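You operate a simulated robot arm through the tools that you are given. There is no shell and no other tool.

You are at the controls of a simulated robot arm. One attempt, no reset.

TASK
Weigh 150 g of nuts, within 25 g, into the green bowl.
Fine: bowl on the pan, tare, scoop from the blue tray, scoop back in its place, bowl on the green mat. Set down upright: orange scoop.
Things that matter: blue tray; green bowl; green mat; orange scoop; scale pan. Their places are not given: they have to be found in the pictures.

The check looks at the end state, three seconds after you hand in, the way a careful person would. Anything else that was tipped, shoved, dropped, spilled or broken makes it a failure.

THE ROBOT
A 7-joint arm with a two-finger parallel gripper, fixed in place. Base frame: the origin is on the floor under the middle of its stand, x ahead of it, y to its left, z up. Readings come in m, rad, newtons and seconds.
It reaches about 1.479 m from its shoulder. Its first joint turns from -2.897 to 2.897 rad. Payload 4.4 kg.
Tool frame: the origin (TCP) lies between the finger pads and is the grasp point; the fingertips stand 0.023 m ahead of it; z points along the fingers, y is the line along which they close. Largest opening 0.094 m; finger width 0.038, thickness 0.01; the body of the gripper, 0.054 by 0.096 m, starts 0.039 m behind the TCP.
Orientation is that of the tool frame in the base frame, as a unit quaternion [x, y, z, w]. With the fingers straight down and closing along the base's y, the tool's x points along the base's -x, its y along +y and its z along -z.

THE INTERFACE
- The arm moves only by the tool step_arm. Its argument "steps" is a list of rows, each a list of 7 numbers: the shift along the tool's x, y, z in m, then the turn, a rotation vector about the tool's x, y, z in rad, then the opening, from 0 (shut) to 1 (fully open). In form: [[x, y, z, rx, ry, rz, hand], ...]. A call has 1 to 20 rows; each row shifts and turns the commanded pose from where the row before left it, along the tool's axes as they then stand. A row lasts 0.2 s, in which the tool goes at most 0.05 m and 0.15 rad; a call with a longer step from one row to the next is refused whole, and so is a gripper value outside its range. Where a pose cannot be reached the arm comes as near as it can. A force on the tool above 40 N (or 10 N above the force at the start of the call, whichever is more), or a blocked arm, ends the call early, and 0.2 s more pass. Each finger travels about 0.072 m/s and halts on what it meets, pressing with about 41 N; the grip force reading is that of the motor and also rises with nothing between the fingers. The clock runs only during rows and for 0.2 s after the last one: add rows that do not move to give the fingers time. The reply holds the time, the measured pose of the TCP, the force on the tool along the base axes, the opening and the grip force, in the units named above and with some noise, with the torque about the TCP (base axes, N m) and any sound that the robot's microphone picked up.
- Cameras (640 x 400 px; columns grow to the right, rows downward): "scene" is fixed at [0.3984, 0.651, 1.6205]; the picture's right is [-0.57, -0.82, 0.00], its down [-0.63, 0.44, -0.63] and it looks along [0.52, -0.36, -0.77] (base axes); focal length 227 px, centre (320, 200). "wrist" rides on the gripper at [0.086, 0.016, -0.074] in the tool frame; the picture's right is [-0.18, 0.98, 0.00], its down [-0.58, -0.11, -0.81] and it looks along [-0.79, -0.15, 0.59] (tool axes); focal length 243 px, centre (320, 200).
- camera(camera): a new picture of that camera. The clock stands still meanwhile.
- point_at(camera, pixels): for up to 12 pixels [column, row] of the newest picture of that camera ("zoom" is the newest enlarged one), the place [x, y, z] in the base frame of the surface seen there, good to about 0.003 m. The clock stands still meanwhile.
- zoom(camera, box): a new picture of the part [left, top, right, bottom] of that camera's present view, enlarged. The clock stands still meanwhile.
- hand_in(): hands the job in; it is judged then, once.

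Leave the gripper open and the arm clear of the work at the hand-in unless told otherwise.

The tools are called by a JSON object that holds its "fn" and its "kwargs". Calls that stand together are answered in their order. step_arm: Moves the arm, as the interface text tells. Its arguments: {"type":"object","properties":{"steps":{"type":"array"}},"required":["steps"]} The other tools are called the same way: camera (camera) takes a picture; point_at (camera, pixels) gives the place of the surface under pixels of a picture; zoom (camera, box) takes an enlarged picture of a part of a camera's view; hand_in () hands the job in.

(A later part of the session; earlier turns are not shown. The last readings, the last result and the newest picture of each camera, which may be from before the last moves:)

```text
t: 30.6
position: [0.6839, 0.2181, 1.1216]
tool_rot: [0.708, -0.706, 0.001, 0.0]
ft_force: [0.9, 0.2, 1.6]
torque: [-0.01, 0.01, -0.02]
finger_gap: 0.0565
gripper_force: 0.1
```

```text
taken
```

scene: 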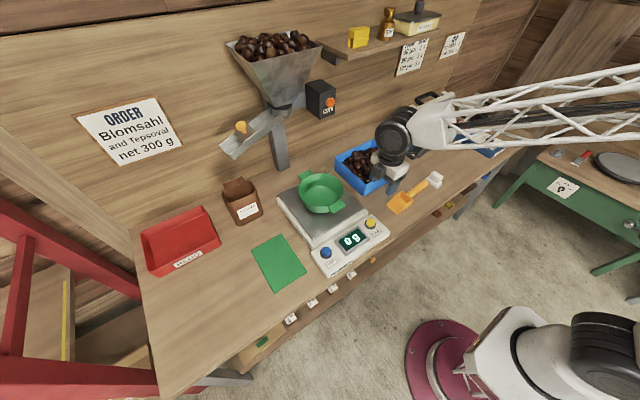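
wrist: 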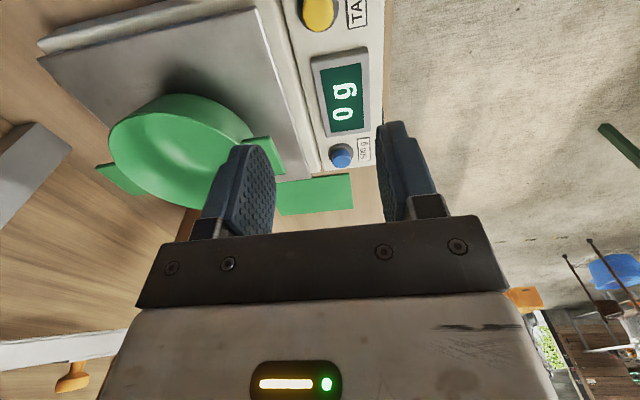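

Orientation is as planned. I move −y by 0.268 and +x by 0.013 to stand over the handle at (0.697, −0.05).

{"fn": "step_arm", "kwargs": {"steps": [[0.045, -0.0025, 0, 0, 0, 0, 0.6], [0.045, -0.0025, 0, 0, 0, 0, 0.6], [0.045, -0.0025, 0, 0, 0, 0, 0.6], [0.045, -0.0025, 0, 0, 0, 0, 0.6], [0.045, -0.0025, 0, 0, 0, 0, 0.6], [0.043, -0.001, 0, 0, 0, 0, 0.6], [0, 0, 0.045, 0, 0, 0, 0.6], [0, 0, 0.045, 0, 0, 0, 0.6], [0, 0, 0, 0, 0, 0, 0.6]]}}

{"fn": "zoom", "kwargs": {"camera": "scene", "box": [370, 120, 490, 220]}}

{"fn": "camera", "kwargs": {"camera": "wrist"}}

```text
t: 32.6
position: [0.696, -0.0514, 1.0312]
tool_rot: [0.707, -0.707, 0.0, 0.001]
ft_force: [0.1, -0.2, 0.7]
torque: [-0.02, -0.01, -0.02]
finger_gap: 0.0564
gripper_force: 0.0
```

```text
4.00 times, centred on (430, 170) of scene
```

zoom: 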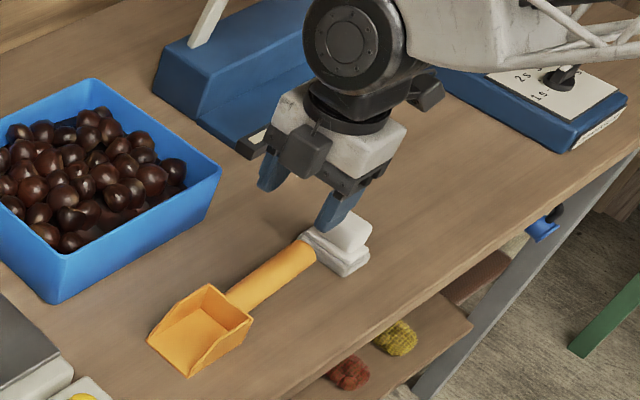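

```text
taken
```

wrist: 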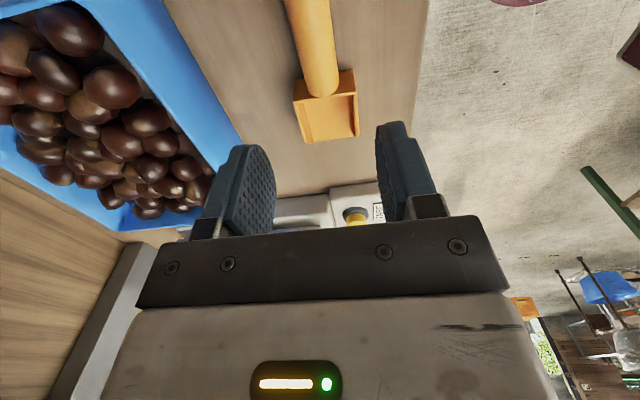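

The handle appears between the fingers (column ~315). I measure the handle edges with the wrist camera and the scoop corners again for its exact home pose.

{"fn": "point_at", "kwargs": {"camera": "wrist", "pixels": [[302, 60], [318, 60], [333, 60], [295, 20], [308, 20], [323, 20], [322, 92], [297, 105], [355, 72], [358, 133], [308, 141], [330, 110]]}}

{"fn": "zoom", "kwargs": {"camera": "wrist", "box": [240, 0, 400, 150]}}

```text
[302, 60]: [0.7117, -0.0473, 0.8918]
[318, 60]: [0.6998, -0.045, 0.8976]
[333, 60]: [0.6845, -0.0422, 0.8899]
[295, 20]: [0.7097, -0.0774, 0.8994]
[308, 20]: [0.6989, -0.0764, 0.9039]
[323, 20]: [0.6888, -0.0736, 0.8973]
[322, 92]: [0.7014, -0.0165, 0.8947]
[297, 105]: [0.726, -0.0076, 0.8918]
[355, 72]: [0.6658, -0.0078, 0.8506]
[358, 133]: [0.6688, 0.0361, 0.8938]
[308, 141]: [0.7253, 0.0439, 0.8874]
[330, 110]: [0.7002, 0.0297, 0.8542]
```

```text
2.67 times, centred on (320, 75) of wrist
```

zoom: 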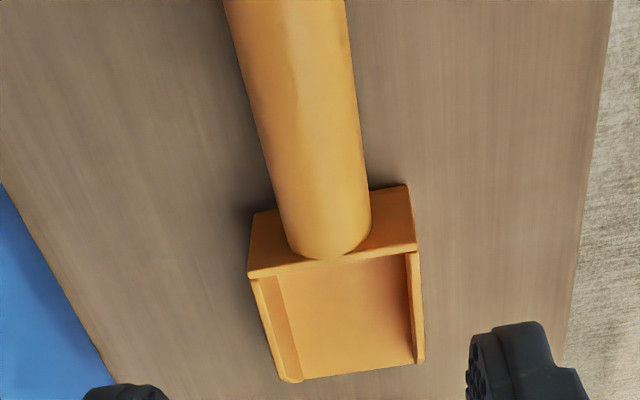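

Handle axis: x≈0.698, z≈0.886 at y≈−0.05, diameter ≈26 mm. I descend to z≈0.887 in steps with fingers open 56 mm.

{"fn": "step_arm", "kwargs": {"steps": [[0, -0.002, 0.04, 0, 0, 0, 0.6], [0, 0, 0.04, 0, 0, 0, 0.6], [0, 0, 0.03, 0, 0, 0, 0.6], [0, 0, 0.02, 0, 0, 0, 0.6], [0, 0, 0.014, 0, 0, 0, 0.6], [0, 0, 0, 0, 0, 0, 0.6]]}}

{"fn": "camera", "kwargs": {"camera": "wrist"}}

{"fn": "zoom", "kwargs": {"camera": "scene", "box": [370, 120, 490, 220]}}

```text
t: 34.0
position: [0.6985, -0.0513, 0.889]
tool_rot: [-0.707, 0.707, 0.0, 0.0]
ft_force: [-0.5, 0.3, -0.5]
torque: [0.0, 0.01, -0.01]
finger_gap: 0.0564
gripper_force: 0.1
```

```text
taken
```

wrist: 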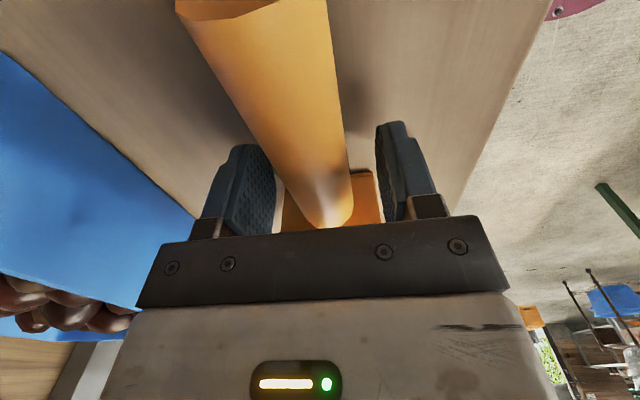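

```text
4.00 times, centred on (430, 170) of scene
```

zoom: 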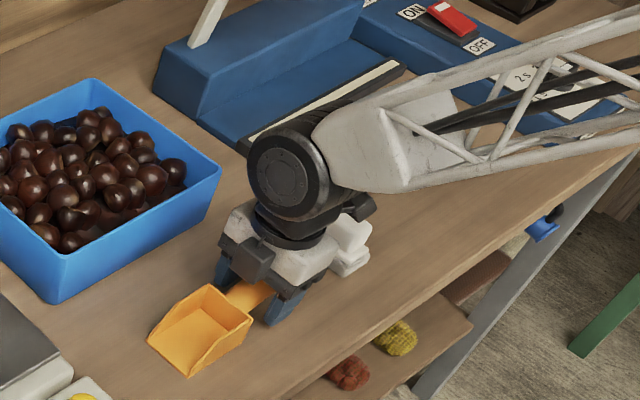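

The handle is centred between the pads. I close gently and hold.

{"fn": "step_arm", "kwargs": {"steps": [[0, 0, 0, 0, 0, 0, 0.4], [0, 0, 0, 0, 0, 0, 0.3], [0, 0, 0, 0, 0, 0, 0.2], [0, 0, 0, 0, 0, 0, 0], [0, 0, 0, 0, 0, 0, 0], [0, 0, 0, 0, 0, 0, 0]]}}

{"fn": "zoom", "kwargs": {"camera": "scene", "box": [370, 120, 490, 220]}}

```text
t: 35.4
position: [0.6985, -0.0499, 0.8891]
tool_rot: [-0.707, 0.707, 0.0, 0.001]
ft_force: [-0.5, -0.2, 0.3]
torque: [0.02, -0.04, -0.04]
finger_gap: 0.031
gripper_force: 41.1
```

```text
4.00 times, centred on (430, 170) of scene
```

zoom: 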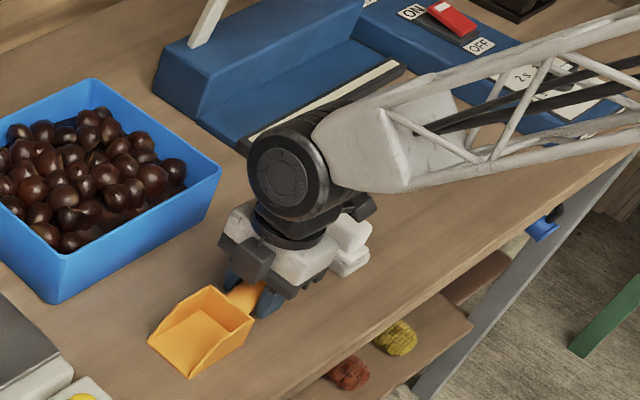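

Handle gripped (31 mm gap). Home grasp pose to remember: TCP (0.6985, −0.050, 0.889), fingers straight down. I lift 3 cm and check the scoop stays level.

{"fn": "step_arm", "kwargs": {"steps": [[0, 0, -0.01, 0, 0, 0, 0], [0, 0, -0.01, 0, 0, 0, 0], [0, 0, -0.02, 0, 0, 0, 0], [0, 0, -0.02, 0, 0, 0, 0], [0, 0, 0, 0, 0, 0, 0]]}}

{"fn": "zoom", "kwargs": {"camera": "scene", "box": [370, 120, 490, 220]}}

{"fn": "camera", "kwargs": {"camera": "wrist"}}

```text
t: 36.6
position: [0.6981, -0.0508, 0.9488]
tool_rot: [0.708, -0.707, 0.0, 0.0]
ft_force: [-0.3, -0.5, -1.3]
torque: [-0.05, -0.02, 0.01]
finger_gap: 0.0311
gripper_force: 41.0
```

```text
4.00 times, centred on (430, 170) of scene
```

zoom: 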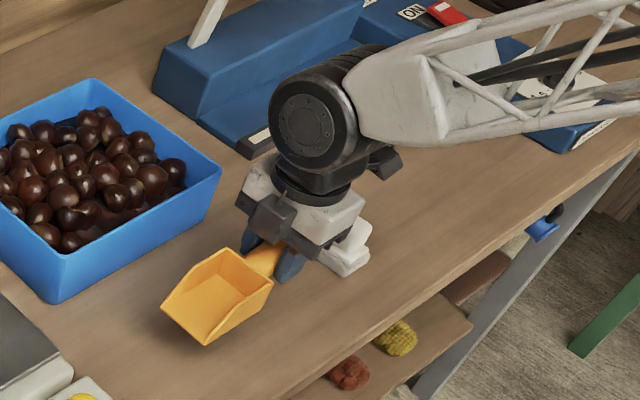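

```text
taken
```

wrist: 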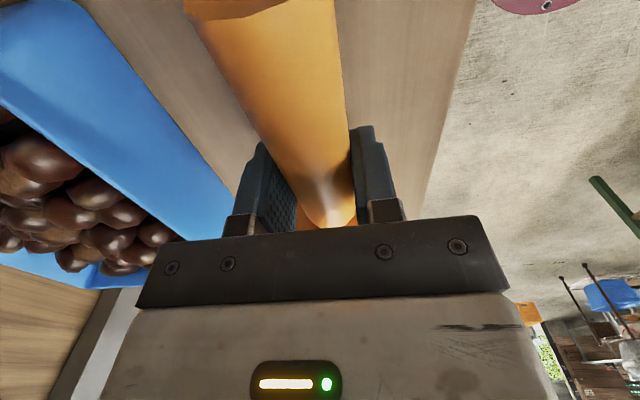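

Scoop lifted. I measure its corners: (164,306), (205,343), (226,250), (271,284), to confirm level.

{"fn": "point_at", "kwargs": {"camera": "zoom", "pixels": [[165, 306], [205, 342], [226, 251], [270, 284], [215, 300], [190, 310], [225, 285], [250, 300], [240, 320], [195, 275]]}}

{"fn": "zoom", "kwargs": {"camera": "scene", "box": [325, 130, 415, 205]}}

```text
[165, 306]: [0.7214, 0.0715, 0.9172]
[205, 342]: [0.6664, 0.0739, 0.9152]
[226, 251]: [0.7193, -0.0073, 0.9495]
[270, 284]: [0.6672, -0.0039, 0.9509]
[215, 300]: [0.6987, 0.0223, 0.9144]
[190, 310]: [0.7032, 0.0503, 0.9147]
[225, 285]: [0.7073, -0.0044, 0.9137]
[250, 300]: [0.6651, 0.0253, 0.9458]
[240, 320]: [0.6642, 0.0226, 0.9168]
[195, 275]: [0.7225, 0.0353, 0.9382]
```

```text
5.33 times, centred on (370, 168) of scene
```

zoom: 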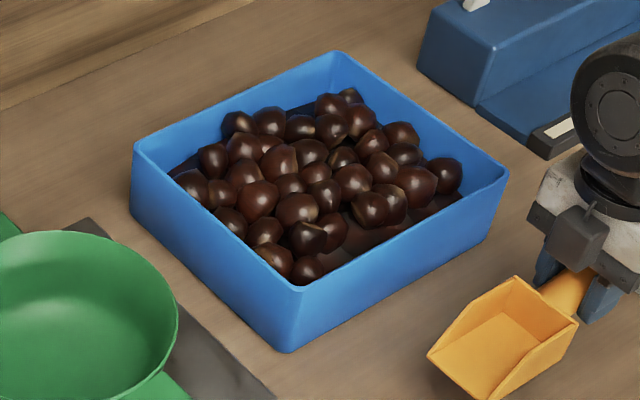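

Scoop is level, floor 35 mm below TCP, tip 124 mm ahead. Before entering the tray I check the height/position of the blue sealer near the tray's right side.

{"fn": "point_at", "kwargs": {"camera": "zoom", "pixels": [[472, 100], [437, 15], [490, 50], [535, 155], [480, 110], [420, 65], [550, 60], [560, 130], [473, 5], [410, 130], [290, 210], [300, 265]]}}

{"fn": "point_at", "kwargs": {"camera": "zoom", "pixels": [[235, 125], [270, 120], [330, 100], [350, 95], [405, 130], [445, 165], [190, 180], [230, 220], [262, 228], [370, 205], [415, 180], [355, 180]]}}

```text
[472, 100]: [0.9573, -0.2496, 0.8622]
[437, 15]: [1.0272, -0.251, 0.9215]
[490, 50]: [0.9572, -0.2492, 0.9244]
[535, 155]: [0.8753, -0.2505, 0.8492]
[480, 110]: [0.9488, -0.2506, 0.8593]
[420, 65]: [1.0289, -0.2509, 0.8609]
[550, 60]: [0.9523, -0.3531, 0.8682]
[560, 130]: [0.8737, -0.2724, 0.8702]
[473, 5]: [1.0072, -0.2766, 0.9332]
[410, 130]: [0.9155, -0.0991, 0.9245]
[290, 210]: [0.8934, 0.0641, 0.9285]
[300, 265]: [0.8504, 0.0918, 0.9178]
```

```text
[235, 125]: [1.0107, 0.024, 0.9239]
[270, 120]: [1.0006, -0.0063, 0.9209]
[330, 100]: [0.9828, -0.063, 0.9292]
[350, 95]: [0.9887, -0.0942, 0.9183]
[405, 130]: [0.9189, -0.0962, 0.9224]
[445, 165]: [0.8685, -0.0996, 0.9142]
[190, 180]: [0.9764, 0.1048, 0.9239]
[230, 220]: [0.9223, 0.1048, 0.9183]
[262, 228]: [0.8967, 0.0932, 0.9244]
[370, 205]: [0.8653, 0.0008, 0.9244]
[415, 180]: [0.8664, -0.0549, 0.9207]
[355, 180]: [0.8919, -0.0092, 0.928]
```

The sealer is at y<−0.25, so I keep TCP y>−0.12. Pile top is ≈0.925, rim 0.93. Plan: from above the tray centre, tip the scoop nose-down 50°, plunge, then sweep +y while levelling, and lift. First: raise to z 1.09, move to (0.925, −0.083), tilt.

{"fn": "step_arm", "kwargs": {"steps": [[0, 0, -0.045, 0, 0, 0, 0], [0, 0, -0.048, 0, 0, 0, 0], [0, 0, -0.048, 0, 0, 0, 0], [0.006, -0.046, 0, 0, 0, 0, 0], [0.006, -0.046, 0, 0, 0, 0, 0], [0.006, -0.046, 0, 0, 0, 0, 0], [0.006, -0.046, 0, 0, 0, 0, 0], [0.008, -0.043, 0, 0, 0, 0, 0], [0, 0, 0, 0, 0.1455, 0, 0], [0, 0, 0, 0, 0.1455, 0, 0], [0, 0, 0, 0, 0.1455, 0, 0], [0, 0, 0, 0, 0.1455, 0, 0], [0, 0, 0, 0, 0.1455, 0, 0], [0, 0, 0, 0, 0.1455, 0, 0], [0, 0, 0, 0, 0, 0, 0]]}}

{"fn": "camera", "kwargs": {"camera": "scene"}}

{"fn": "camera", "kwargs": {"camera": "wrist"}}

```text
t: 39.8
position: [0.9246, -0.0833, 1.0888]
tool_rot: [0.641, -0.64, 0.3, 0.299]
ft_force: [-0.8, 0.0, -1.3]
torque: [-0.02, -0.03, 0.0]
finger_gap: 0.0311
gripper_force: 40.7
```

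```text
taken
```

scene: 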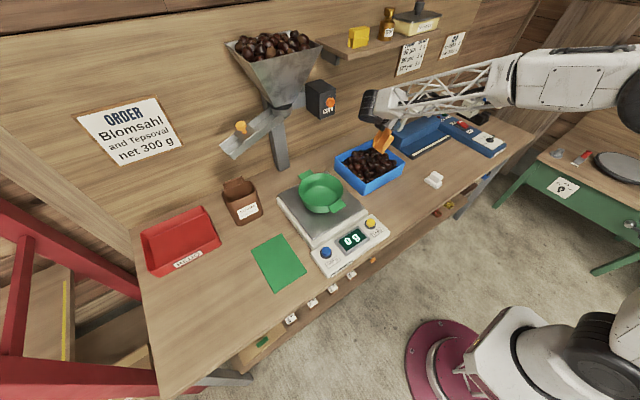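

```text
taken
```

wrist: 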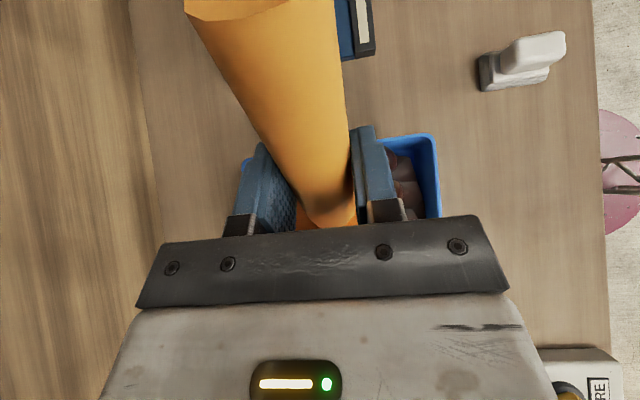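

Scoop is nose-down over the tray. I zoom to see the tip relative to the nuts.

{"fn": "zoom", "kwargs": {"camera": "scene", "box": [325, 80, 445, 205]}}

{"fn": "point_at", "kwargs": {"camera": "zoom", "pixels": [[275, 230], [315, 245], [290, 210], [330, 215], [310, 190], [280, 290], [230, 260]]}}

```text
3.20 times, centred on (385, 142) of scene
```

zoom: 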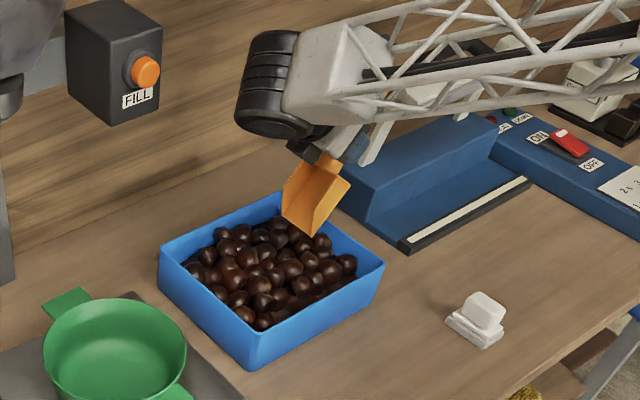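

```text
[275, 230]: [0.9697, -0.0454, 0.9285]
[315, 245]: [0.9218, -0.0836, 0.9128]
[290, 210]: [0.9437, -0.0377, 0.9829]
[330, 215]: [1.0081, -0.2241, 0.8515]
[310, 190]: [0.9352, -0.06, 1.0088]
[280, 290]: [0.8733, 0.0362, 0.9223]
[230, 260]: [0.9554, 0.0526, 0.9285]
```

Tip is ≈4 cm above the nuts at y≈−0.03. I plunge it down ~9.7 cm (tip to z≈0.875), watching force.

{"fn": "step_arm", "kwargs": {"steps": [[-0.0093, 0, 0.0078, 0, 0, 0, 0], [-0.0093, 0, 0.0078, 0, 0, 0, 0], [-0.0093, 0, 0.0078, 0, 0, 0, 0], [-0.0093, 0, 0.0078, 0, 0, 0, 0], [-0.0093, 0, 0.0078, 0, 0, 0, 0], [-0.007, 0, 0.0058, 0, 0, 0, 0], [-0.007, 0, 0.0058, 0, 0, 0, 0], [0, 0, 0, 0, 0, 0, 0]]}}

{"fn": "zoom", "kwargs": {"camera": "scene", "box": [325, 80, 445, 205]}}

```text
t: 41.6
position: [0.9257, -0.0822, 1.0093]
tool_rot: [-0.64, 0.641, -0.299, -0.299]
ft_force: [0.9, 0.4, -1.7]
torque: [-0.01, -0.01, 0.0]
finger_gap: 0.0312
gripper_force: 40.9
```

```text
3.20 times, centred on (385, 142) of scene
```

zoom: 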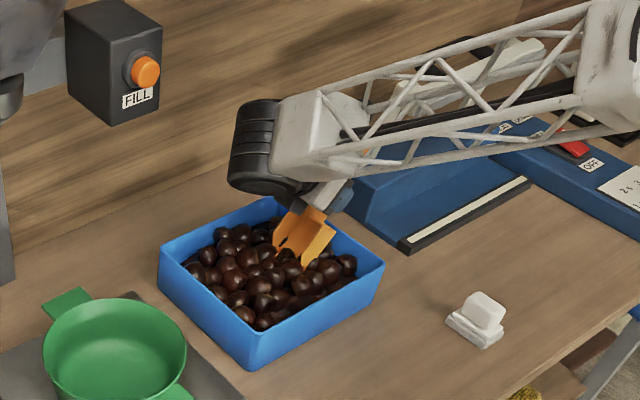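

The tip slid in easily (tip z≈0.89). I check the link's height over the sealer before going on.

{"fn": "point_at", "kwargs": {"camera": "zoom", "pixels": [[400, 158], [480, 148], [520, 50], [420, 80], [285, 190], [265, 165], [300, 220], [320, 235], [290, 245], [310, 265]]}}

```text
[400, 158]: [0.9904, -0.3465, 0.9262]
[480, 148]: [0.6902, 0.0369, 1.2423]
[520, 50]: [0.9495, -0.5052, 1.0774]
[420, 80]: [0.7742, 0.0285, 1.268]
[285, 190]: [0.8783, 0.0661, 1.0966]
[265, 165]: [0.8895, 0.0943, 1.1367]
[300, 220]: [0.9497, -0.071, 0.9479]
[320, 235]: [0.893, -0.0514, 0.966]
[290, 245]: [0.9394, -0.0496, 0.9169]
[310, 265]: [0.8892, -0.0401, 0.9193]
```

The link clears everything. Now the scooping sweep: 12 mm deeper, then forward while levelling from 50° to 15°.

{"fn": "step_arm", "kwargs": {"steps": [[-0.0092, 0, 0.0077, 0, 0, 0, 0], [-0.011, 0, 0.0013, 0, -0.122, 0, 0], [-0.012, 0, 0.0025, 0, -0.122, 0, 0], [-0.0128, 0, 0.0037, 0, -0.122, 0, 0], [-0.0083, 0, 0.0055, 0, -0.122, 0, 0], [-0.008, 0, 0.0032, 0, -0.122, 0, 0], [0, 0, 0, 0, 0, 0, 0]]}}

{"fn": "zoom", "kwargs": {"camera": "scene", "box": [325, 80, 445, 205]}}

```text
t: 43.2
position: [0.9248, -0.0498, 0.954]
tool_rot: [0.702, -0.7, 0.093, 0.092]
ft_force: [-0.3, -0.3, -1.9]
torque: [-0.11, 0.01, -0.02]
finger_gap: 0.0312
gripper_force: 41.0
```

```text
3.20 times, centred on (385, 142) of scene
```

zoom: 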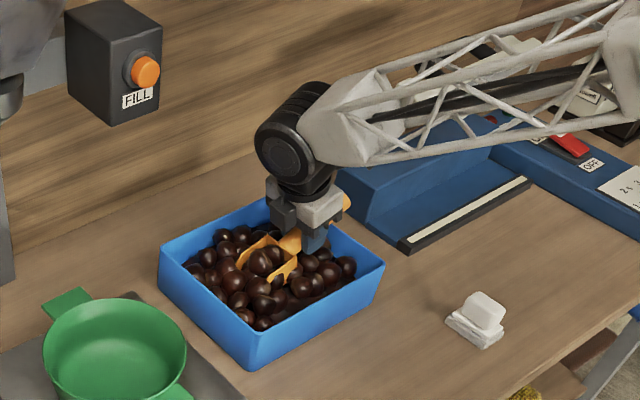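

The scoop now holds nuts with almost no resistance. I level further to nose-up 8° and lift out.

{"fn": "step_arm", "kwargs": {"steps": [[-0.003, 0, 0.0002, 0, -0.122, 0, 0], [0.0022, 0, -0.0079, 0, -0.14, 0, 0], [0.0037, 0, -0.0174, 0, -0.14, 0, 0], [-0.004, 0, -0.025, 0, 0, 0, 0], [-0.004, 0, -0.03, 0, 0, 0, 0], [-0.004, 0, -0.03, 0, 0, 0, 0], [0, 0, 0, 0, 0, 0, 0]]}}

{"fn": "zoom", "kwargs": {"camera": "scene", "box": [325, 80, 445, 205]}}

{"fn": "camera", "kwargs": {"camera": "wrist"}}

```text
t: 44.8
position: [0.9245, -0.0529, 1.0639]
tool_rot: [0.706, -0.705, -0.048, -0.049]
ft_force: [0.4, 0.3, -2.5]
torque: [-0.14, 0.02, -0.01]
finger_gap: 0.0311
gripper_force: 41.2
```

```text
3.20 times, centred on (385, 142) of scene
```

zoom: 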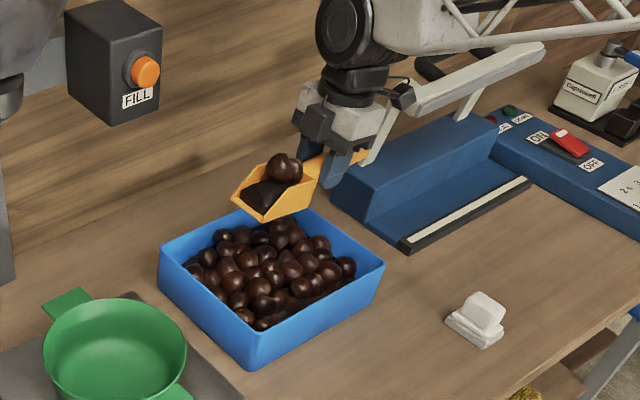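

```text
taken
```

wrist: 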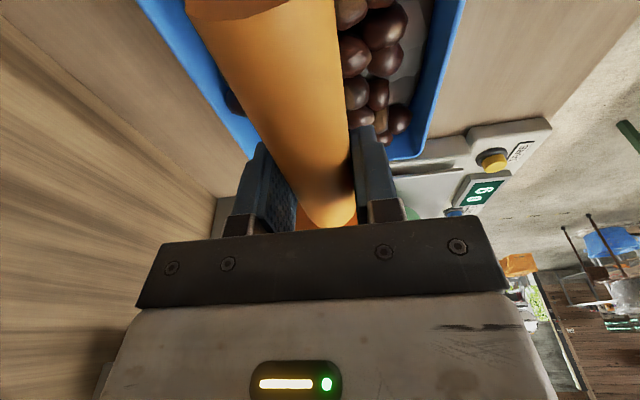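

{"fn": "zoom", "kwargs": {"camera": "scene", "box": [360, 115, 400, 155]}}

```text
10.00 times, centred on (380, 135) of scene
```

zoom: 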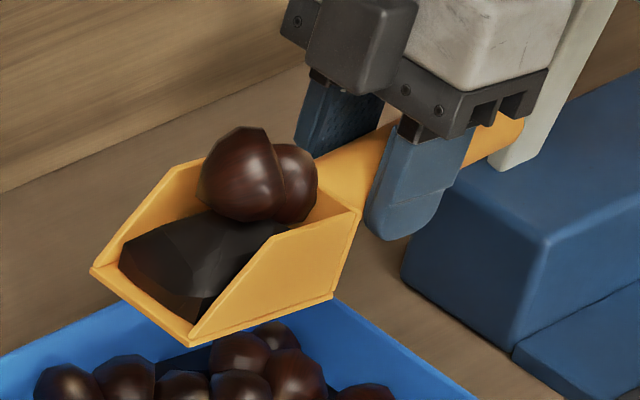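

The scoop holds nuts (force rise ≈1.1 N, so roughly 100+ g). I carry it gently, nose up, to just before the bowl: TCP (0.866, 0.163, 1.08).

{"fn": "step_arm", "kwargs": {"steps": [[-0.015, 0.004, 0.0007, 0, 0, 0, 0], [-0.03, 0.0081, 0.0014, 0, 0, 0, 0], [-0.033, 0.0089, 0.0016, 0, 0, 0, 0], [-0.033, 0.0089, 0.0016, 0, 0, 0, 0], [-0.033, 0.0089, 0.0016, 0, 0, 0, 0], [-0.033, 0.0089, 0.0016, 0, 0, 0, 0], [-0.025, 0.0068, 0.0012, 0, 0, 0, 0], [-0.0147, 0.004, 0.0007, 0, 0, 0, 0], [0, 0, 0, 0, 0, 0, 0]]}}

{"fn": "zoom", "kwargs": {"camera": "scene", "box": [265, 115, 425, 275]}}

```text
t: 46.8
position: [0.865, 0.1638, 1.0842]
tool_rot: [-0.705, 0.706, 0.049, 0.048]
ft_force: [-0.2, 0.5, -2.4]
torque: [-0.17, -0.01, 0.02]
finger_gap: 0.0313
gripper_force: 40.6
```

```text
2.50 times, centred on (345, 195) of scene
```

zoom: 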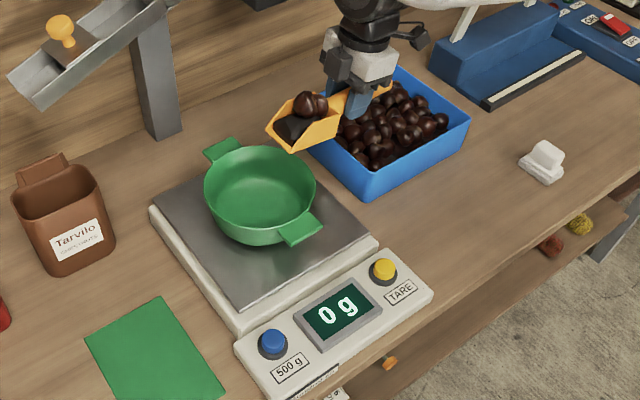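

Nuts are still in the scoop with the tip at y≈0.292 over the bowl. I start tipping nose-down in 8° steps up to 32° keeping the tip over the bowl.

{"fn": "step_arm", "kwargs": {"steps": [[-0.0085, 0, -0.0099, 0, 0.14, 0, 0], [-0.0091, 0, -0.0069, 0, 0.14, 0, 0], [-0.0094, 0, -0.0073, 0, 0.14, 0, 0], [-0.0107, 0, -0.0079, 0, 0.14, 0, 0], [-0.0109, 0, -0.0136, 0, 0.14, 0, 0], [0, 0, 0, 0, 0, 0, 0], [0, 0, 0, 0, 0, 0, 0]]}}

{"fn": "zoom", "kwargs": {"camera": "scene", "box": [265, 115, 425, 275]}}

```text
t: 48.4
position: [0.8654, 0.2177, 1.1208]
tool_rot: [-0.679, 0.68, -0.196, -0.196]
ft_force: [0.3, -0.2, -1.9]
torque: [-0.11, -0.01, 0.03]
finger_gap: 0.0312
gripper_force: 40.9
```

```text
2.50 times, centred on (345, 195) of scene
```

zoom: 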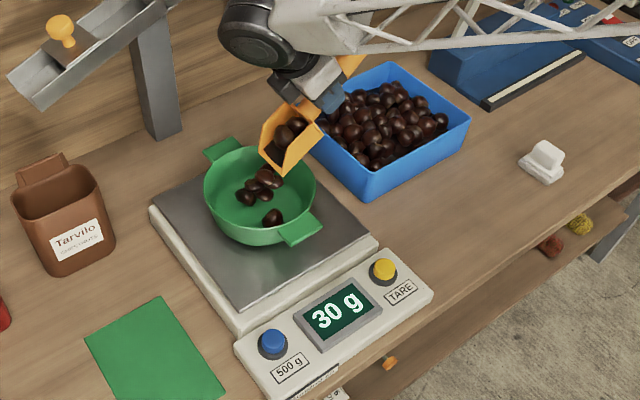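

About four nuts fell (display 30 g) and more remain. I keep tipping up to 64°.

{"fn": "step_arm", "kwargs": {"steps": [[-0.0113, 0, -0.0142, 0, 0.14, 0, 0], [-0.0076, 0, -0.0182, 0, 0.14, 0, 0], [-0.0061, 0, -0.017, 0, 0.14, 0, 0], [-0.0061, 0, -0.0169, 0, 0.14, 0, 0], [0, 0, 0, 0, 0, 0, 0], [0, 0, 0, 0, 0, 0, 0], [0, 0, 0, 0, 0, 0, 0]]}}

{"fn": "zoom", "kwargs": {"camera": "scene", "box": [265, 115, 425, 275]}}

```text
t: 50.0
position: [0.8668, 0.2859, 1.145]
tool_rot: [0.599, -0.598, 0.377, 0.375]
ft_force: [0.5, -0.8, -1.0]
torque: [-0.02, 0.0, 0.02]
finger_gap: 0.0314
gripper_force: 41.3
```

```text
2.50 times, centred on (345, 195) of scene
```

zoom: 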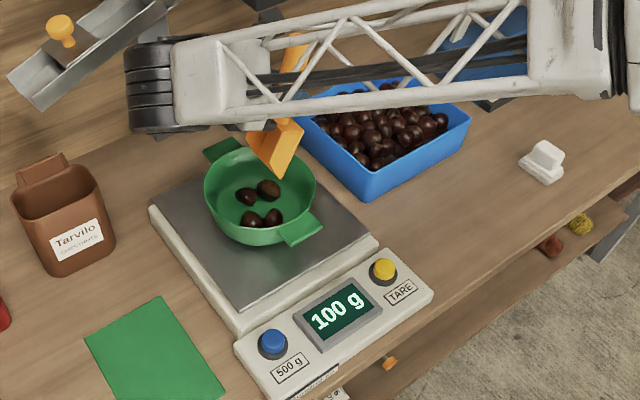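

Display 100 g; the scoop seems emptied. I lift 4 cm, rotate back to level, and then recheck the reading.

{"fn": "step_arm", "kwargs": {"steps": [[0.036, 0, -0.0175, 0, 0, 0, 0], [0, 0, 0, 0, -0.14, 0, 0], [0, 0, 0, 0, -0.14, 0, 0], [0, 0, 0, 0, -0.14, 0, 0], [0, 0, 0, 0, -0.14, 0, 0], [0, 0, 0, 0, -0.14, 0, 0], [0, 0, 0, 0, -0.14, 0, 0], [0, 0, 0, 0, -0.14, 0, 0], [0, 0, 0, 0, -0.14, 0, 0], [0.04, 0, 0, 0, 0, 0, 0], [0.045, 0, 0, 0, 0, 0, 0], [0.045, 0, 0, 0, 0, 0, 0], [0.045, 0, 0, 0, 0, 0, 0], [0, 0, 0, 0, 0, 0, 0]]}}

{"fn": "zoom", "kwargs": {"camera": "scene", "box": [265, 95, 425, 275]}}

```text
t: 53.0
position: [0.8673, 0.1115, 1.1859]
tool_rot: [0.707, -0.707, 0.0, 0.001]
ft_force: [-0.4, -0.2, -1.2]
torque: [-0.07, 0.02, -0.02]
finger_gap: 0.0311
gripper_force: 41.2
```

```text
2.22 times, centred on (345, 185) of scene
```

zoom: 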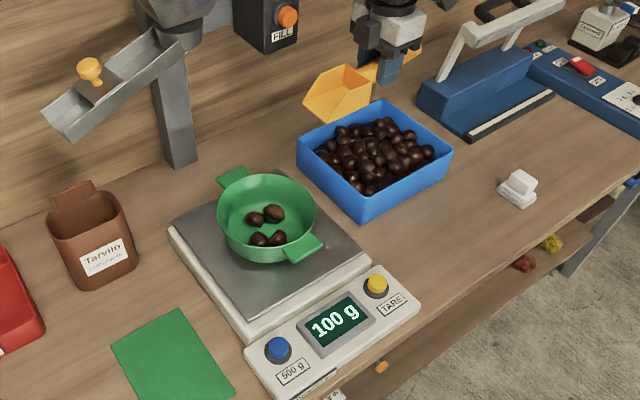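

Scale reads 100 g. I zoom to count nuts in the bowl and check around for spills.

{"fn": "zoom", "kwargs": {"camera": "scene", "box": [310, 165, 360, 215]}}

{"fn": "zoom", "kwargs": {"camera": "scene", "box": [325, 100, 415, 200]}}

```text
8.00 times, centred on (335, 190) of scene
```

zoom: 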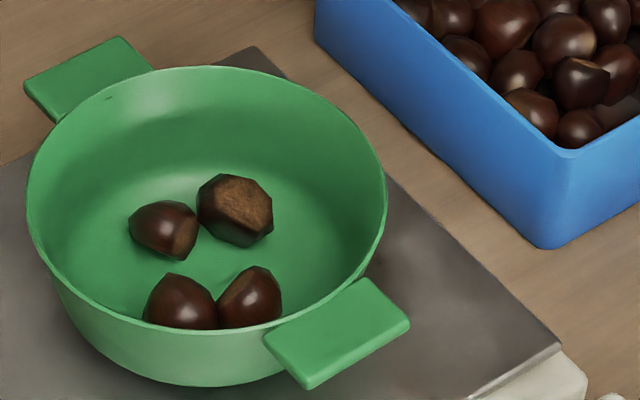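

```text
4.00 times, centred on (370, 150) of scene
```

zoom: 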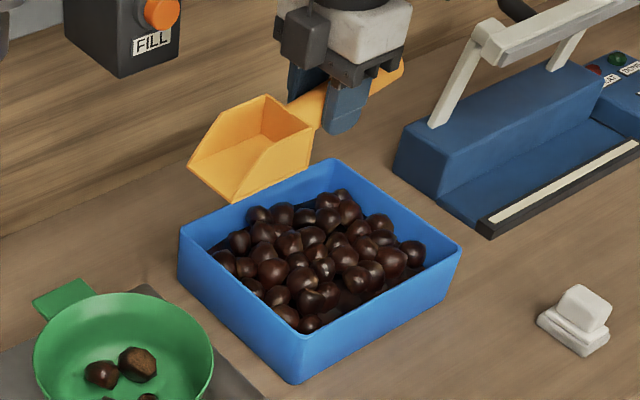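

100 g so far; I need about 50 g more. I return over the tray at x≈0.905 for a second, shallower scoop and will pour only part of it. Move and tilt 50° nose-down.

{"fn": "step_arm", "kwargs": {"steps": [[0.0389, -0.0075, 0.0192, 0, 0, 0, 0], [0.0389, -0.0075, 0.0192, 0, 0, 0, 0], [0.0389, -0.0075, 0.0192, 0, 0, 0, 0], [0.0389, -0.0075, 0.0192, 0, 0, 0, 0], [0.0389, -0.0075, 0.0192, 0, 0, 0, 0], [0, 0, 0, 0, 0.1455, 0, 0], [0, 0, 0, 0, 0.1455, 0, 0], [0, 0, 0, 0, 0.1455, 0, 0], [0, 0, 0, 0, 0.1455, 0, 0], [0, 0, 0, 0, 0.1455, 0, 0], [0, 0, 0, 0, 0.1455, 0, 0], [0, 0, 0, 0, 0, 0, 0]]}}

{"fn": "zoom", "kwargs": {"camera": "scene", "box": [265, 95, 425, 275]}}

{"fn": "zoom", "kwargs": {"camera": "scene", "box": [330, 110, 420, 200]}}

```text
t: 55.6
position: [0.9032, -0.0819, 1.0906]
tool_rot: [-0.64, 0.641, -0.3, -0.3]
ft_force: [0.0, -0.3, -1.1]
torque: [-0.03, -0.02, 0.02]
finger_gap: 0.031
gripper_force: 40.9
```

```text
2.22 times, centred on (345, 185) of scene
```

zoom: 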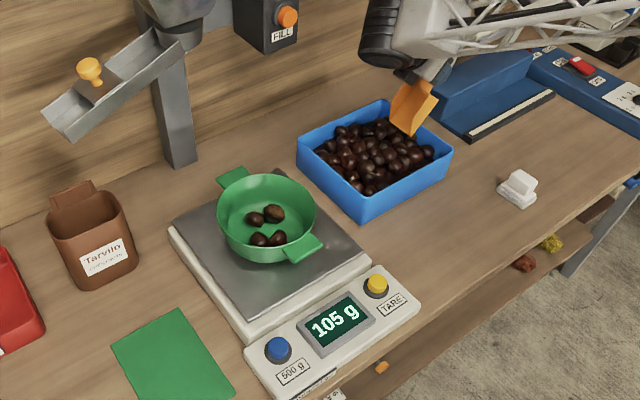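

```text
4.44 times, centred on (375, 155) of scene
```

zoom: 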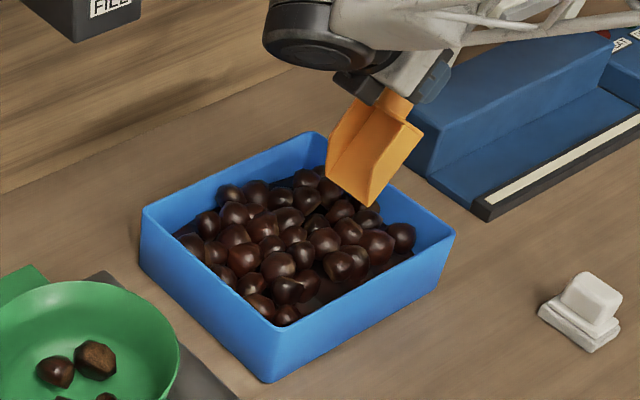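

Now a shallower second scoop: plunge to tip z≈0.893 then sweep and level in one go.

{"fn": "step_arm", "kwargs": {"steps": [[-0.0093, 0, 0.0078, 0, 0, 0, 0], [-0.0093, 0, 0.0078, 0, 0, 0, 0], [-0.0093, 0, 0.0078, 0, 0, 0, 0], [-0.0093, 0, 0.0078, 0, 0, 0, 0], [-0.0093, 0, 0.0078, 0, 0, 0, 0], [-0.0093, 0, 0.0078, 0, 0, 0, 0], [-0.0055, 0, 0.0046, 0, 0, 0, 0], [-0.009, 0, 0.0022, 0, -0.122, 0, 0], [-0.0099, 0, 0.0031, 0, -0.122, 0, 0], [-0.009, 0, 0.0052, 0, -0.122, 0, 0], [-0.0056, 0, 0.0047, 0, -0.122, 0, 0], [0.0002, 0, 0.0044, 0, -0.122, 0, 0], [0.0009, 0, 0.0013, 0, -0.122, 0, 0], [0, 0, 0, 0, 0, 0, 0]]}}

{"fn": "zoom", "kwargs": {"camera": "scene", "box": [330, 110, 420, 200]}}

```text
t: 58.6
position: [0.9044, -0.0707, 0.9721]
tool_rot: [0.706, -0.705, 0.049, 0.05]
ft_force: [1.2, -0.2, -1.7]
torque: [-0.12, -0.05, 0.01]
finger_gap: 0.0314
gripper_force: 41.2
```

```text
4.44 times, centred on (375, 155) of scene
```

zoom: 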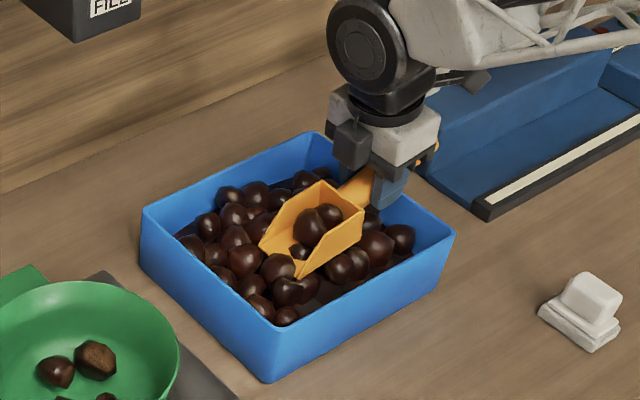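

The scoop has about three nuts. I level to nose-up and lift clear.

{"fn": "step_arm", "kwargs": {"steps": [[0.0045, 0, -0.0025, 0, -0.14, 0, 0], [0.0037, 0, -0.0074, 0, -0.14, 0, 0], [-0.004, 0, -0.025, 0, 0, 0, 0], [-0.004, 0, -0.03, 0, 0, 0, 0], [-0.005, 0, -0.035, 0, 0, 0, 0], [0, 0, 0, 0, 0, 0, 0], [0, 0, 0, 0, 0, 0, 0]]}}

{"fn": "zoom", "kwargs": {"camera": "scene", "box": [350, 110, 410, 160]}}

```text
t: 60.2
position: [0.907, -0.0767, 1.074]
tool_rot: [-0.705, 0.706, 0.048, 0.049]
ft_force: [0.1, -0.1, -1.0]
torque: [-0.12, -0.01, 0.02]
finger_gap: 0.0315
gripper_force: 40.6
```

```text
8.00 times, centred on (380, 135) of scene
```

zoom: 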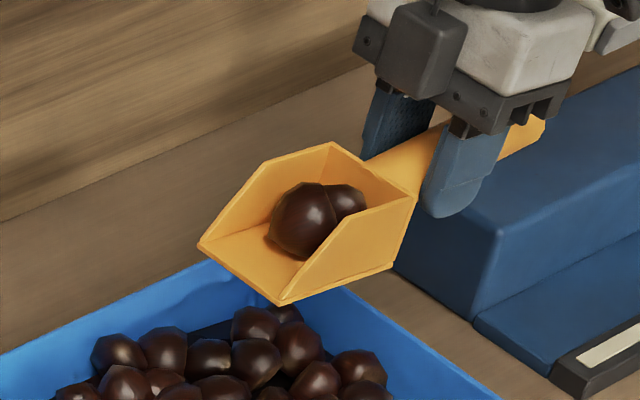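

Two or three nuts in the scoop — about the needed amount. I carry it to the bowl.

{"fn": "step_arm", "kwargs": {"steps": [[-0.0143, 0.0025, 0.0014, 0, 0, 0, 0], [-0.0311, 0.0053, 0.0031, 0, 0, 0, 0], [-0.0383, 0.0066, 0.0038, 0, 0, 0, 0], [-0.0383, 0.0066, 0.0038, 0, 0, 0, 0], [-0.0383, 0.0066, 0.0038, 0, 0, 0, 0], [-0.0359, 0.0062, 0.0035, 0, 0, 0, 0], [-0.0287, 0.0049, 0.0028, 0, 0, 0, 0], [-0.0143, 0.0025, 0.0014, 0, 0, 0, 0], [0, 0, 0, 0, 0, 0, 0]]}}

{"fn": "zoom", "kwargs": {"camera": "scene", "box": [265, 115, 425, 275]}}

{"fn": "zoom", "kwargs": {"camera": "scene", "box": [310, 130, 370, 180]}}

```text
t: 62.2
position: [0.8628, 0.1627, 1.0827]
tool_rot: [-0.705, 0.706, 0.049, 0.049]
ft_force: [-0.4, -0.1, -2.0]
torque: [-0.12, 0.0, 0.0]
finger_gap: 0.0313
gripper_force: 40.8
```

```text
2.50 times, centred on (345, 195) of scene
```

zoom: 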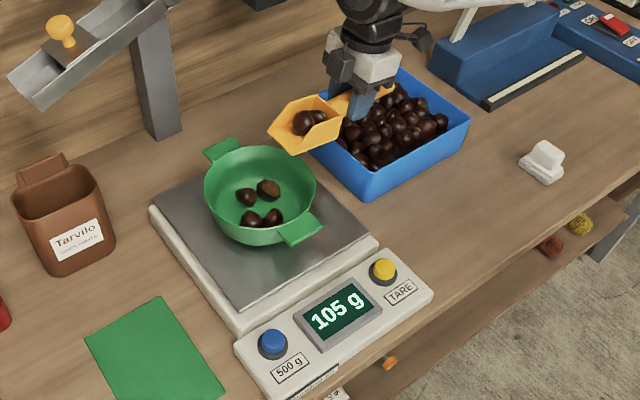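

```text
8.00 times, centred on (340, 155) of scene
```

zoom: 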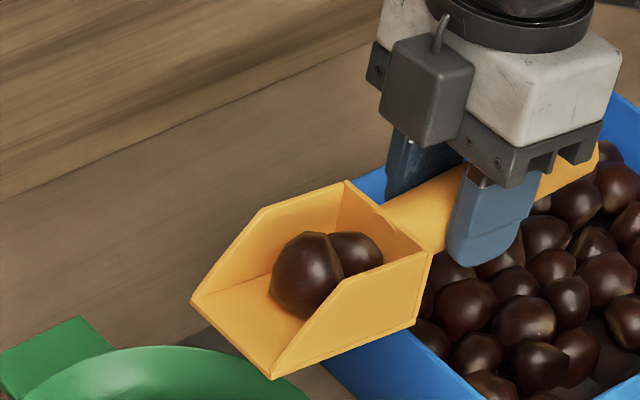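

Two nuts visible in the scoop (possibly a third hidden). I tip to 32° and pause to read the scale.

{"fn": "step_arm", "kwargs": {"steps": [[-0.0085, 0, -0.0099, 0, 0.14, 0, 0], [-0.0091, 0, -0.0069, 0, 0.14, 0, 0], [-0.0094, 0, -0.0073, 0, 0.14, 0, 0], [-0.0107, 0, -0.0079, 0, 0.14, 0, 0], [-0.0109, 0, -0.0136, 0, 0.14, 0, 0], [0, 0, 0, 0, 0, 0, 0], [0, 0, 0, 0, 0, 0, 0], [0, 0, 0, 0, 0, 0, 0], [0, 0, 0, 0, 0, 0, 0]]}}

{"fn": "zoom", "kwargs": {"camera": "scene", "box": [265, 115, 425, 275]}}

```text
t: 64.2
position: [0.8626, 0.2173, 1.1206]
tool_rot: [0.68, -0.679, 0.196, 0.196]
ft_force: [-0.2, -0.4, -2.1]
torque: [-0.08, 0.02, -0.02]
finger_gap: 0.0314
gripper_force: 41.1
```

```text
2.50 times, centred on (345, 195) of scene
```

zoom: 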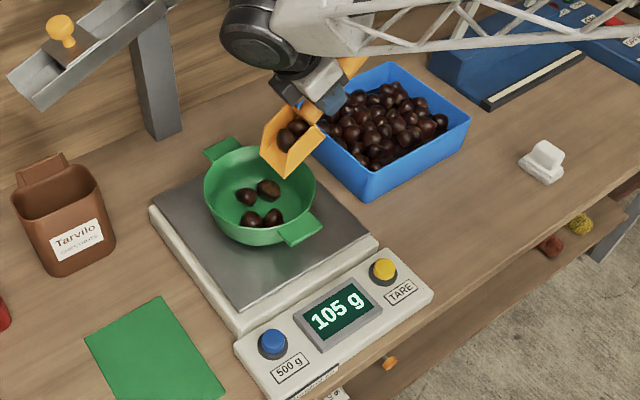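

The nuts haven't slid yet at 32°. I tip 8° more and pause.

{"fn": "step_arm", "kwargs": {"steps": [[-0.0113, 0, -0.0142, 0, 0.14, 0, 0], [0, 0, 0, 0, 0, 0, 0], [0, 0, 0, 0, 0, 0, 0], [0, 0, 0, 0, 0, 0, 0]]}}

{"fn": "zoom", "kwargs": {"camera": "scene", "box": [265, 115, 425, 275]}}

```text
t: 65.2
position: [0.8641, 0.2348, 1.125]
tool_rot: [-0.664, 0.664, -0.243, -0.243]
ft_force: [0.0, 0.1, -1.7]
torque: [-0.01, -0.02, 0.01]
finger_gap: 0.0313
gripper_force: 41.5
```

```text
2.50 times, centred on (345, 195) of scene
```

zoom: 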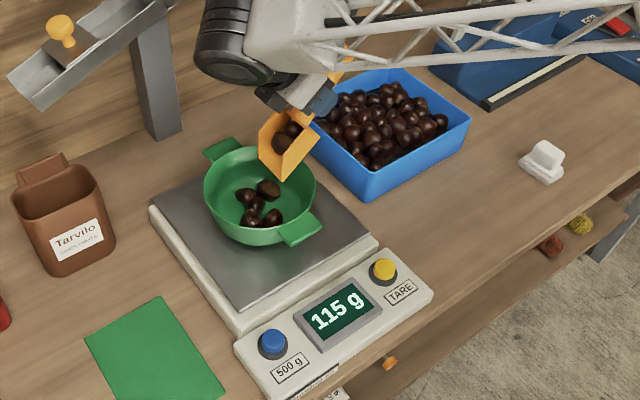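

One nut fell (115 g, maybe still settling); more remain. I wait a little and read again.

{"fn": "step_arm", "kwargs": {"steps": [[0, 0, 0, 0, 0, 0, 0], [0, 0, 0, 0, 0, 0, 0], [0, 0, 0, 0, 0, 0, 0]]}}

{"fn": "zoom", "kwargs": {"camera": "scene", "box": [265, 115, 425, 275]}}

{"fn": "zoom", "kwargs": {"camera": "scene", "box": [310, 140, 370, 190]}}

```text
t: 66.0
position: [0.8629, 0.2343, 1.1253]
tool_rot: [0.665, -0.663, 0.244, 0.243]
ft_force: [0.2, -0.1, -2.6]
torque: [0.0, -0.02, -0.03]
finger_gap: 0.0309
gripper_force: 41.6
```

```text
2.50 times, centred on (345, 195) of scene
```

zoom: 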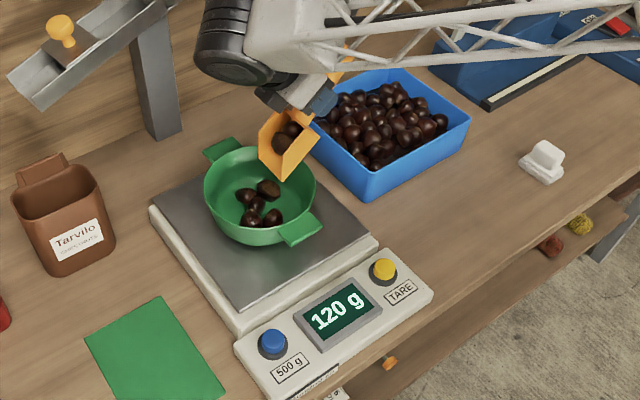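

```text
8.00 times, centred on (340, 165) of scene
```

zoom: 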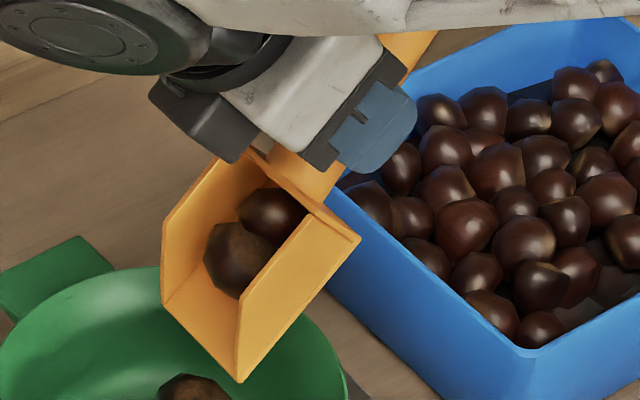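

Each nut is ≈15–17 g; reading 120 g with two left → ≈150 g. I pour the rest, tipping to 64°.

{"fn": "step_arm", "kwargs": {"steps": [[-0.0076, 0, -0.0182, 0, 0.14, 0, 0], [0, 0, 0, 0, 0, 0, 0], [-0.0061, 0, -0.017, 0, 0.14, 0, 0], [0, 0, 0, 0, 0, 0, 0], [-0.0061, 0, -0.0169, 0, 0.14, 0, 0], [0, 0, 0, 0, 0, 0, 0], [0, 0, 0, 0, 0, 0, 0], [0, 0, 0, 0, 0, 0, 0], [0, 0, 0, 0, 0, 0, 0]]}}

{"fn": "zoom", "kwargs": {"camera": "scene", "box": [265, 115, 425, 275]}}

```text
t: 68.0
position: [0.8612, 0.2872, 1.1459]
tool_rot: [-0.598, 0.599, -0.376, -0.376]
ft_force: [0.2, -0.1, -1.8]
torque: [-0.05, 0.01, 0.03]
finger_gap: 0.0309
gripper_force: 41.4
```

```text
2.50 times, centred on (345, 195) of scene
```

zoom: 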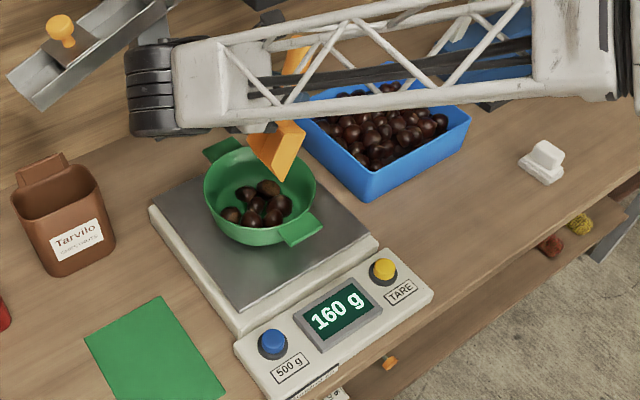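

160 g: within the tolerance (125–175). I lift, level the scoop back, and re-read.

{"fn": "step_arm", "kwargs": {"steps": [[0.036, 0, -0.0175, 0, 0, 0, 0], [0, 0, 0, 0, -0.14, 0, 0], [0, 0, 0, 0, -0.14, 0, 0], [0, 0, 0, 0, -0.14, 0, 0], [0, 0, 0, 0, -0.14, 0, 0], [0, 0, 0, 0, -0.14, 0, 0], [0, 0, 0, 0, -0.14, 0, 0], [0, 0, 0, 0, -0.14, 0, 0], [0, 0, 0, 0, -0.14, 0, 0], [0.04, 0, 0, 0, 0, 0, 0], [0.045, 0, 0, 0, 0, 0, 0], [0.045, 0, 0, 0, 0, 0, 0], [0.045, 0, 0, 0, 0, 0, 0], [0, 0, 0, 0, 0, 0, 0]]}}

{"fn": "zoom", "kwargs": {"camera": "scene", "box": [265, 95, 425, 275]}}

{"fn": "zoom", "kwargs": {"camera": "scene", "box": [310, 165, 360, 215]}}

```text
t: 71.0
position: [0.865, 0.113, 1.1847]
tool_rot: [-0.707, 0.707, -0.001, -0.001]
ft_force: [0.2, 0.4, -2.0]
torque: [-0.09, 0.01, 0.02]
finger_gap: 0.0315
gripper_force: 40.7
```

```text
2.22 times, centred on (345, 185) of scene
```

zoom: 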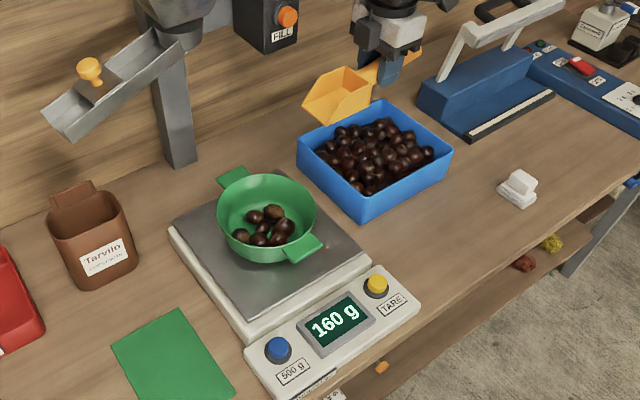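

```text
8.00 times, centred on (335, 190) of scene
```

zoom: 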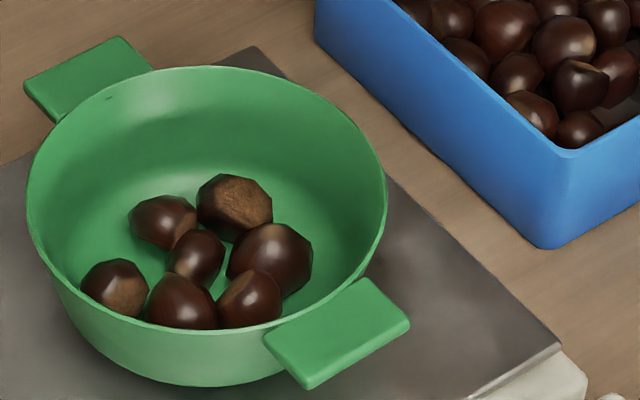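

160 g stable, nuts all inside. Now return the scoop: move to above its home (0.6985, −0.050) and lower to z≈0.96.

{"fn": "step_arm", "kwargs": {"steps": [[0.0326, 0.0333, 0, 0, 0, 0, 0], [0.0326, 0.0333, 0, 0, 0, 0, 0], [0.0326, 0.0333, 0, 0, 0, 0, 0], [0.0326, 0.0333, 0, 0, 0, 0, 0], [0.0326, 0.0333, 0, 0, 0, 0, 0], [0, 0, 0.045, 0, 0, 0, 0], [0, 0, 0.045, 0, 0, 0, 0], [0, 0, 0.045, 0, 0, 0, 0], [0, 0, 0.045, 0, 0, 0, 0], [0, 0, 0.04, 0, 0, 0, 0], [0, 0, 0, 0, 0, 0, 0]]}}

{"fn": "zoom", "kwargs": {"camera": "scene", "box": [370, 120, 490, 220]}}

```text
t: 73.4
position: [0.6967, -0.0518, 0.9654]
tool_rot: [-0.707, 0.708, -0.001, -0.001]
ft_force: [0.5, 0.2, -0.5]
torque: [-0.11, -0.01, -0.04]
finger_gap: 0.031
gripper_force: 41.2
```

```text
4.00 times, centred on (430, 170) of scene
```

zoom: 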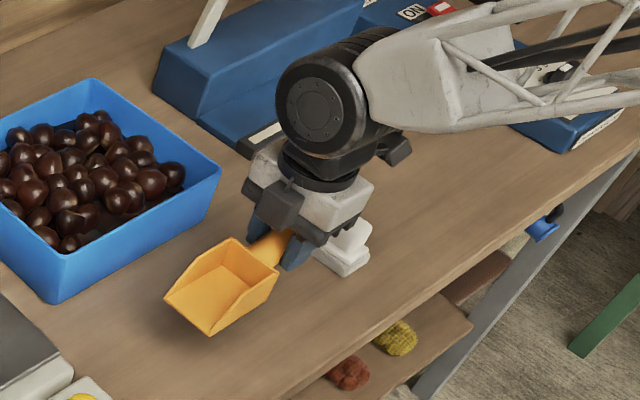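

The scoop hangs over its home spot. I check its corners for level and x/y.

{"fn": "point_at", "kwargs": {"camera": "zoom", "pixels": [[168, 294], [209, 331], [233, 240], [277, 273], [215, 285], [195, 297], [228, 270], [260, 285], [200, 265]]}}

```text
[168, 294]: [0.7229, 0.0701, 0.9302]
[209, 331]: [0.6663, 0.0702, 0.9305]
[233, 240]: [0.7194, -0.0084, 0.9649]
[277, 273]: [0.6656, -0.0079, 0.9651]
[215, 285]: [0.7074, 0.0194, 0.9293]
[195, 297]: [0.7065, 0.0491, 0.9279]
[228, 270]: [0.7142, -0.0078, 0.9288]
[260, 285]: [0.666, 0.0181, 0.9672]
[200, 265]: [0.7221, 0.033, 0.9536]
```

Level to within 1–2 mm and ~2–3 mm off in x/y. I correct (+x 2 mm, +y 2 mm) and lower to just above the table.

{"fn": "step_arm", "kwargs": {"steps": [[-0.002, -0.002, 0.02, 0, 0, 0, 0], [0, 0, 0.02, 0, 0, 0, 0], [0, 0, 0.02, 0, 0, 0, 0], [0, 0, 0.009, 0, 0, 0, 0], [0, 0, 0.003, 0, 0, 0, 0], [0, 0, 0, 0, 0, 0, 0]]}}

{"fn": "zoom", "kwargs": {"camera": "scene", "box": [370, 120, 490, 220]}}

```text
t: 74.8
position: [0.6986, -0.0501, 0.8933]
tool_rot: [-0.706, 0.708, -0.001, -0.001]
ft_force: [0.0, -0.3, -1.5]
torque: [-0.11, -0.01, 0.02]
finger_gap: 0.0311
gripper_force: 40.7
```

```text
4.00 times, centred on (430, 170) of scene
```

zoom: 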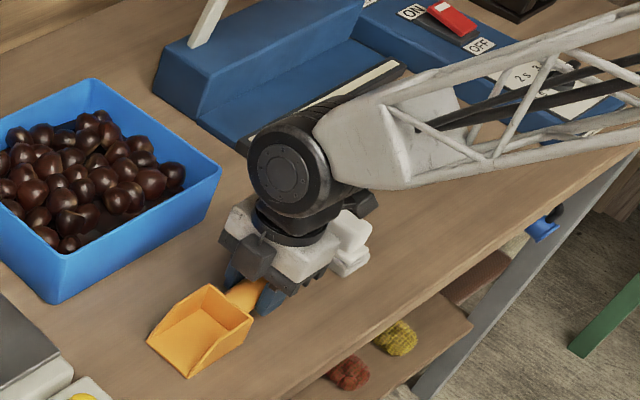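

The scoop matches its original picture position. I lower 1 mm at a time until it touches.

{"fn": "step_arm", "kwargs": {"steps": [[0, 0, 0.0012, 0, 0, 0, 0], [0, 0, 0.0012, 0, 0, 0, 0], [0, 0, 0, 0, 0, 0, 0]]}}

```text
t: 75.6
position: [0.6995, -0.0515, 0.8922]
tool_rot: [-0.706, 0.708, -0.001, -0.001]
ft_force: [-1.1, -2.0, 7.3]
torque: [0.83, -0.21, 0.08]
finger_gap: 0.0311
gripper_force: 40.7
```

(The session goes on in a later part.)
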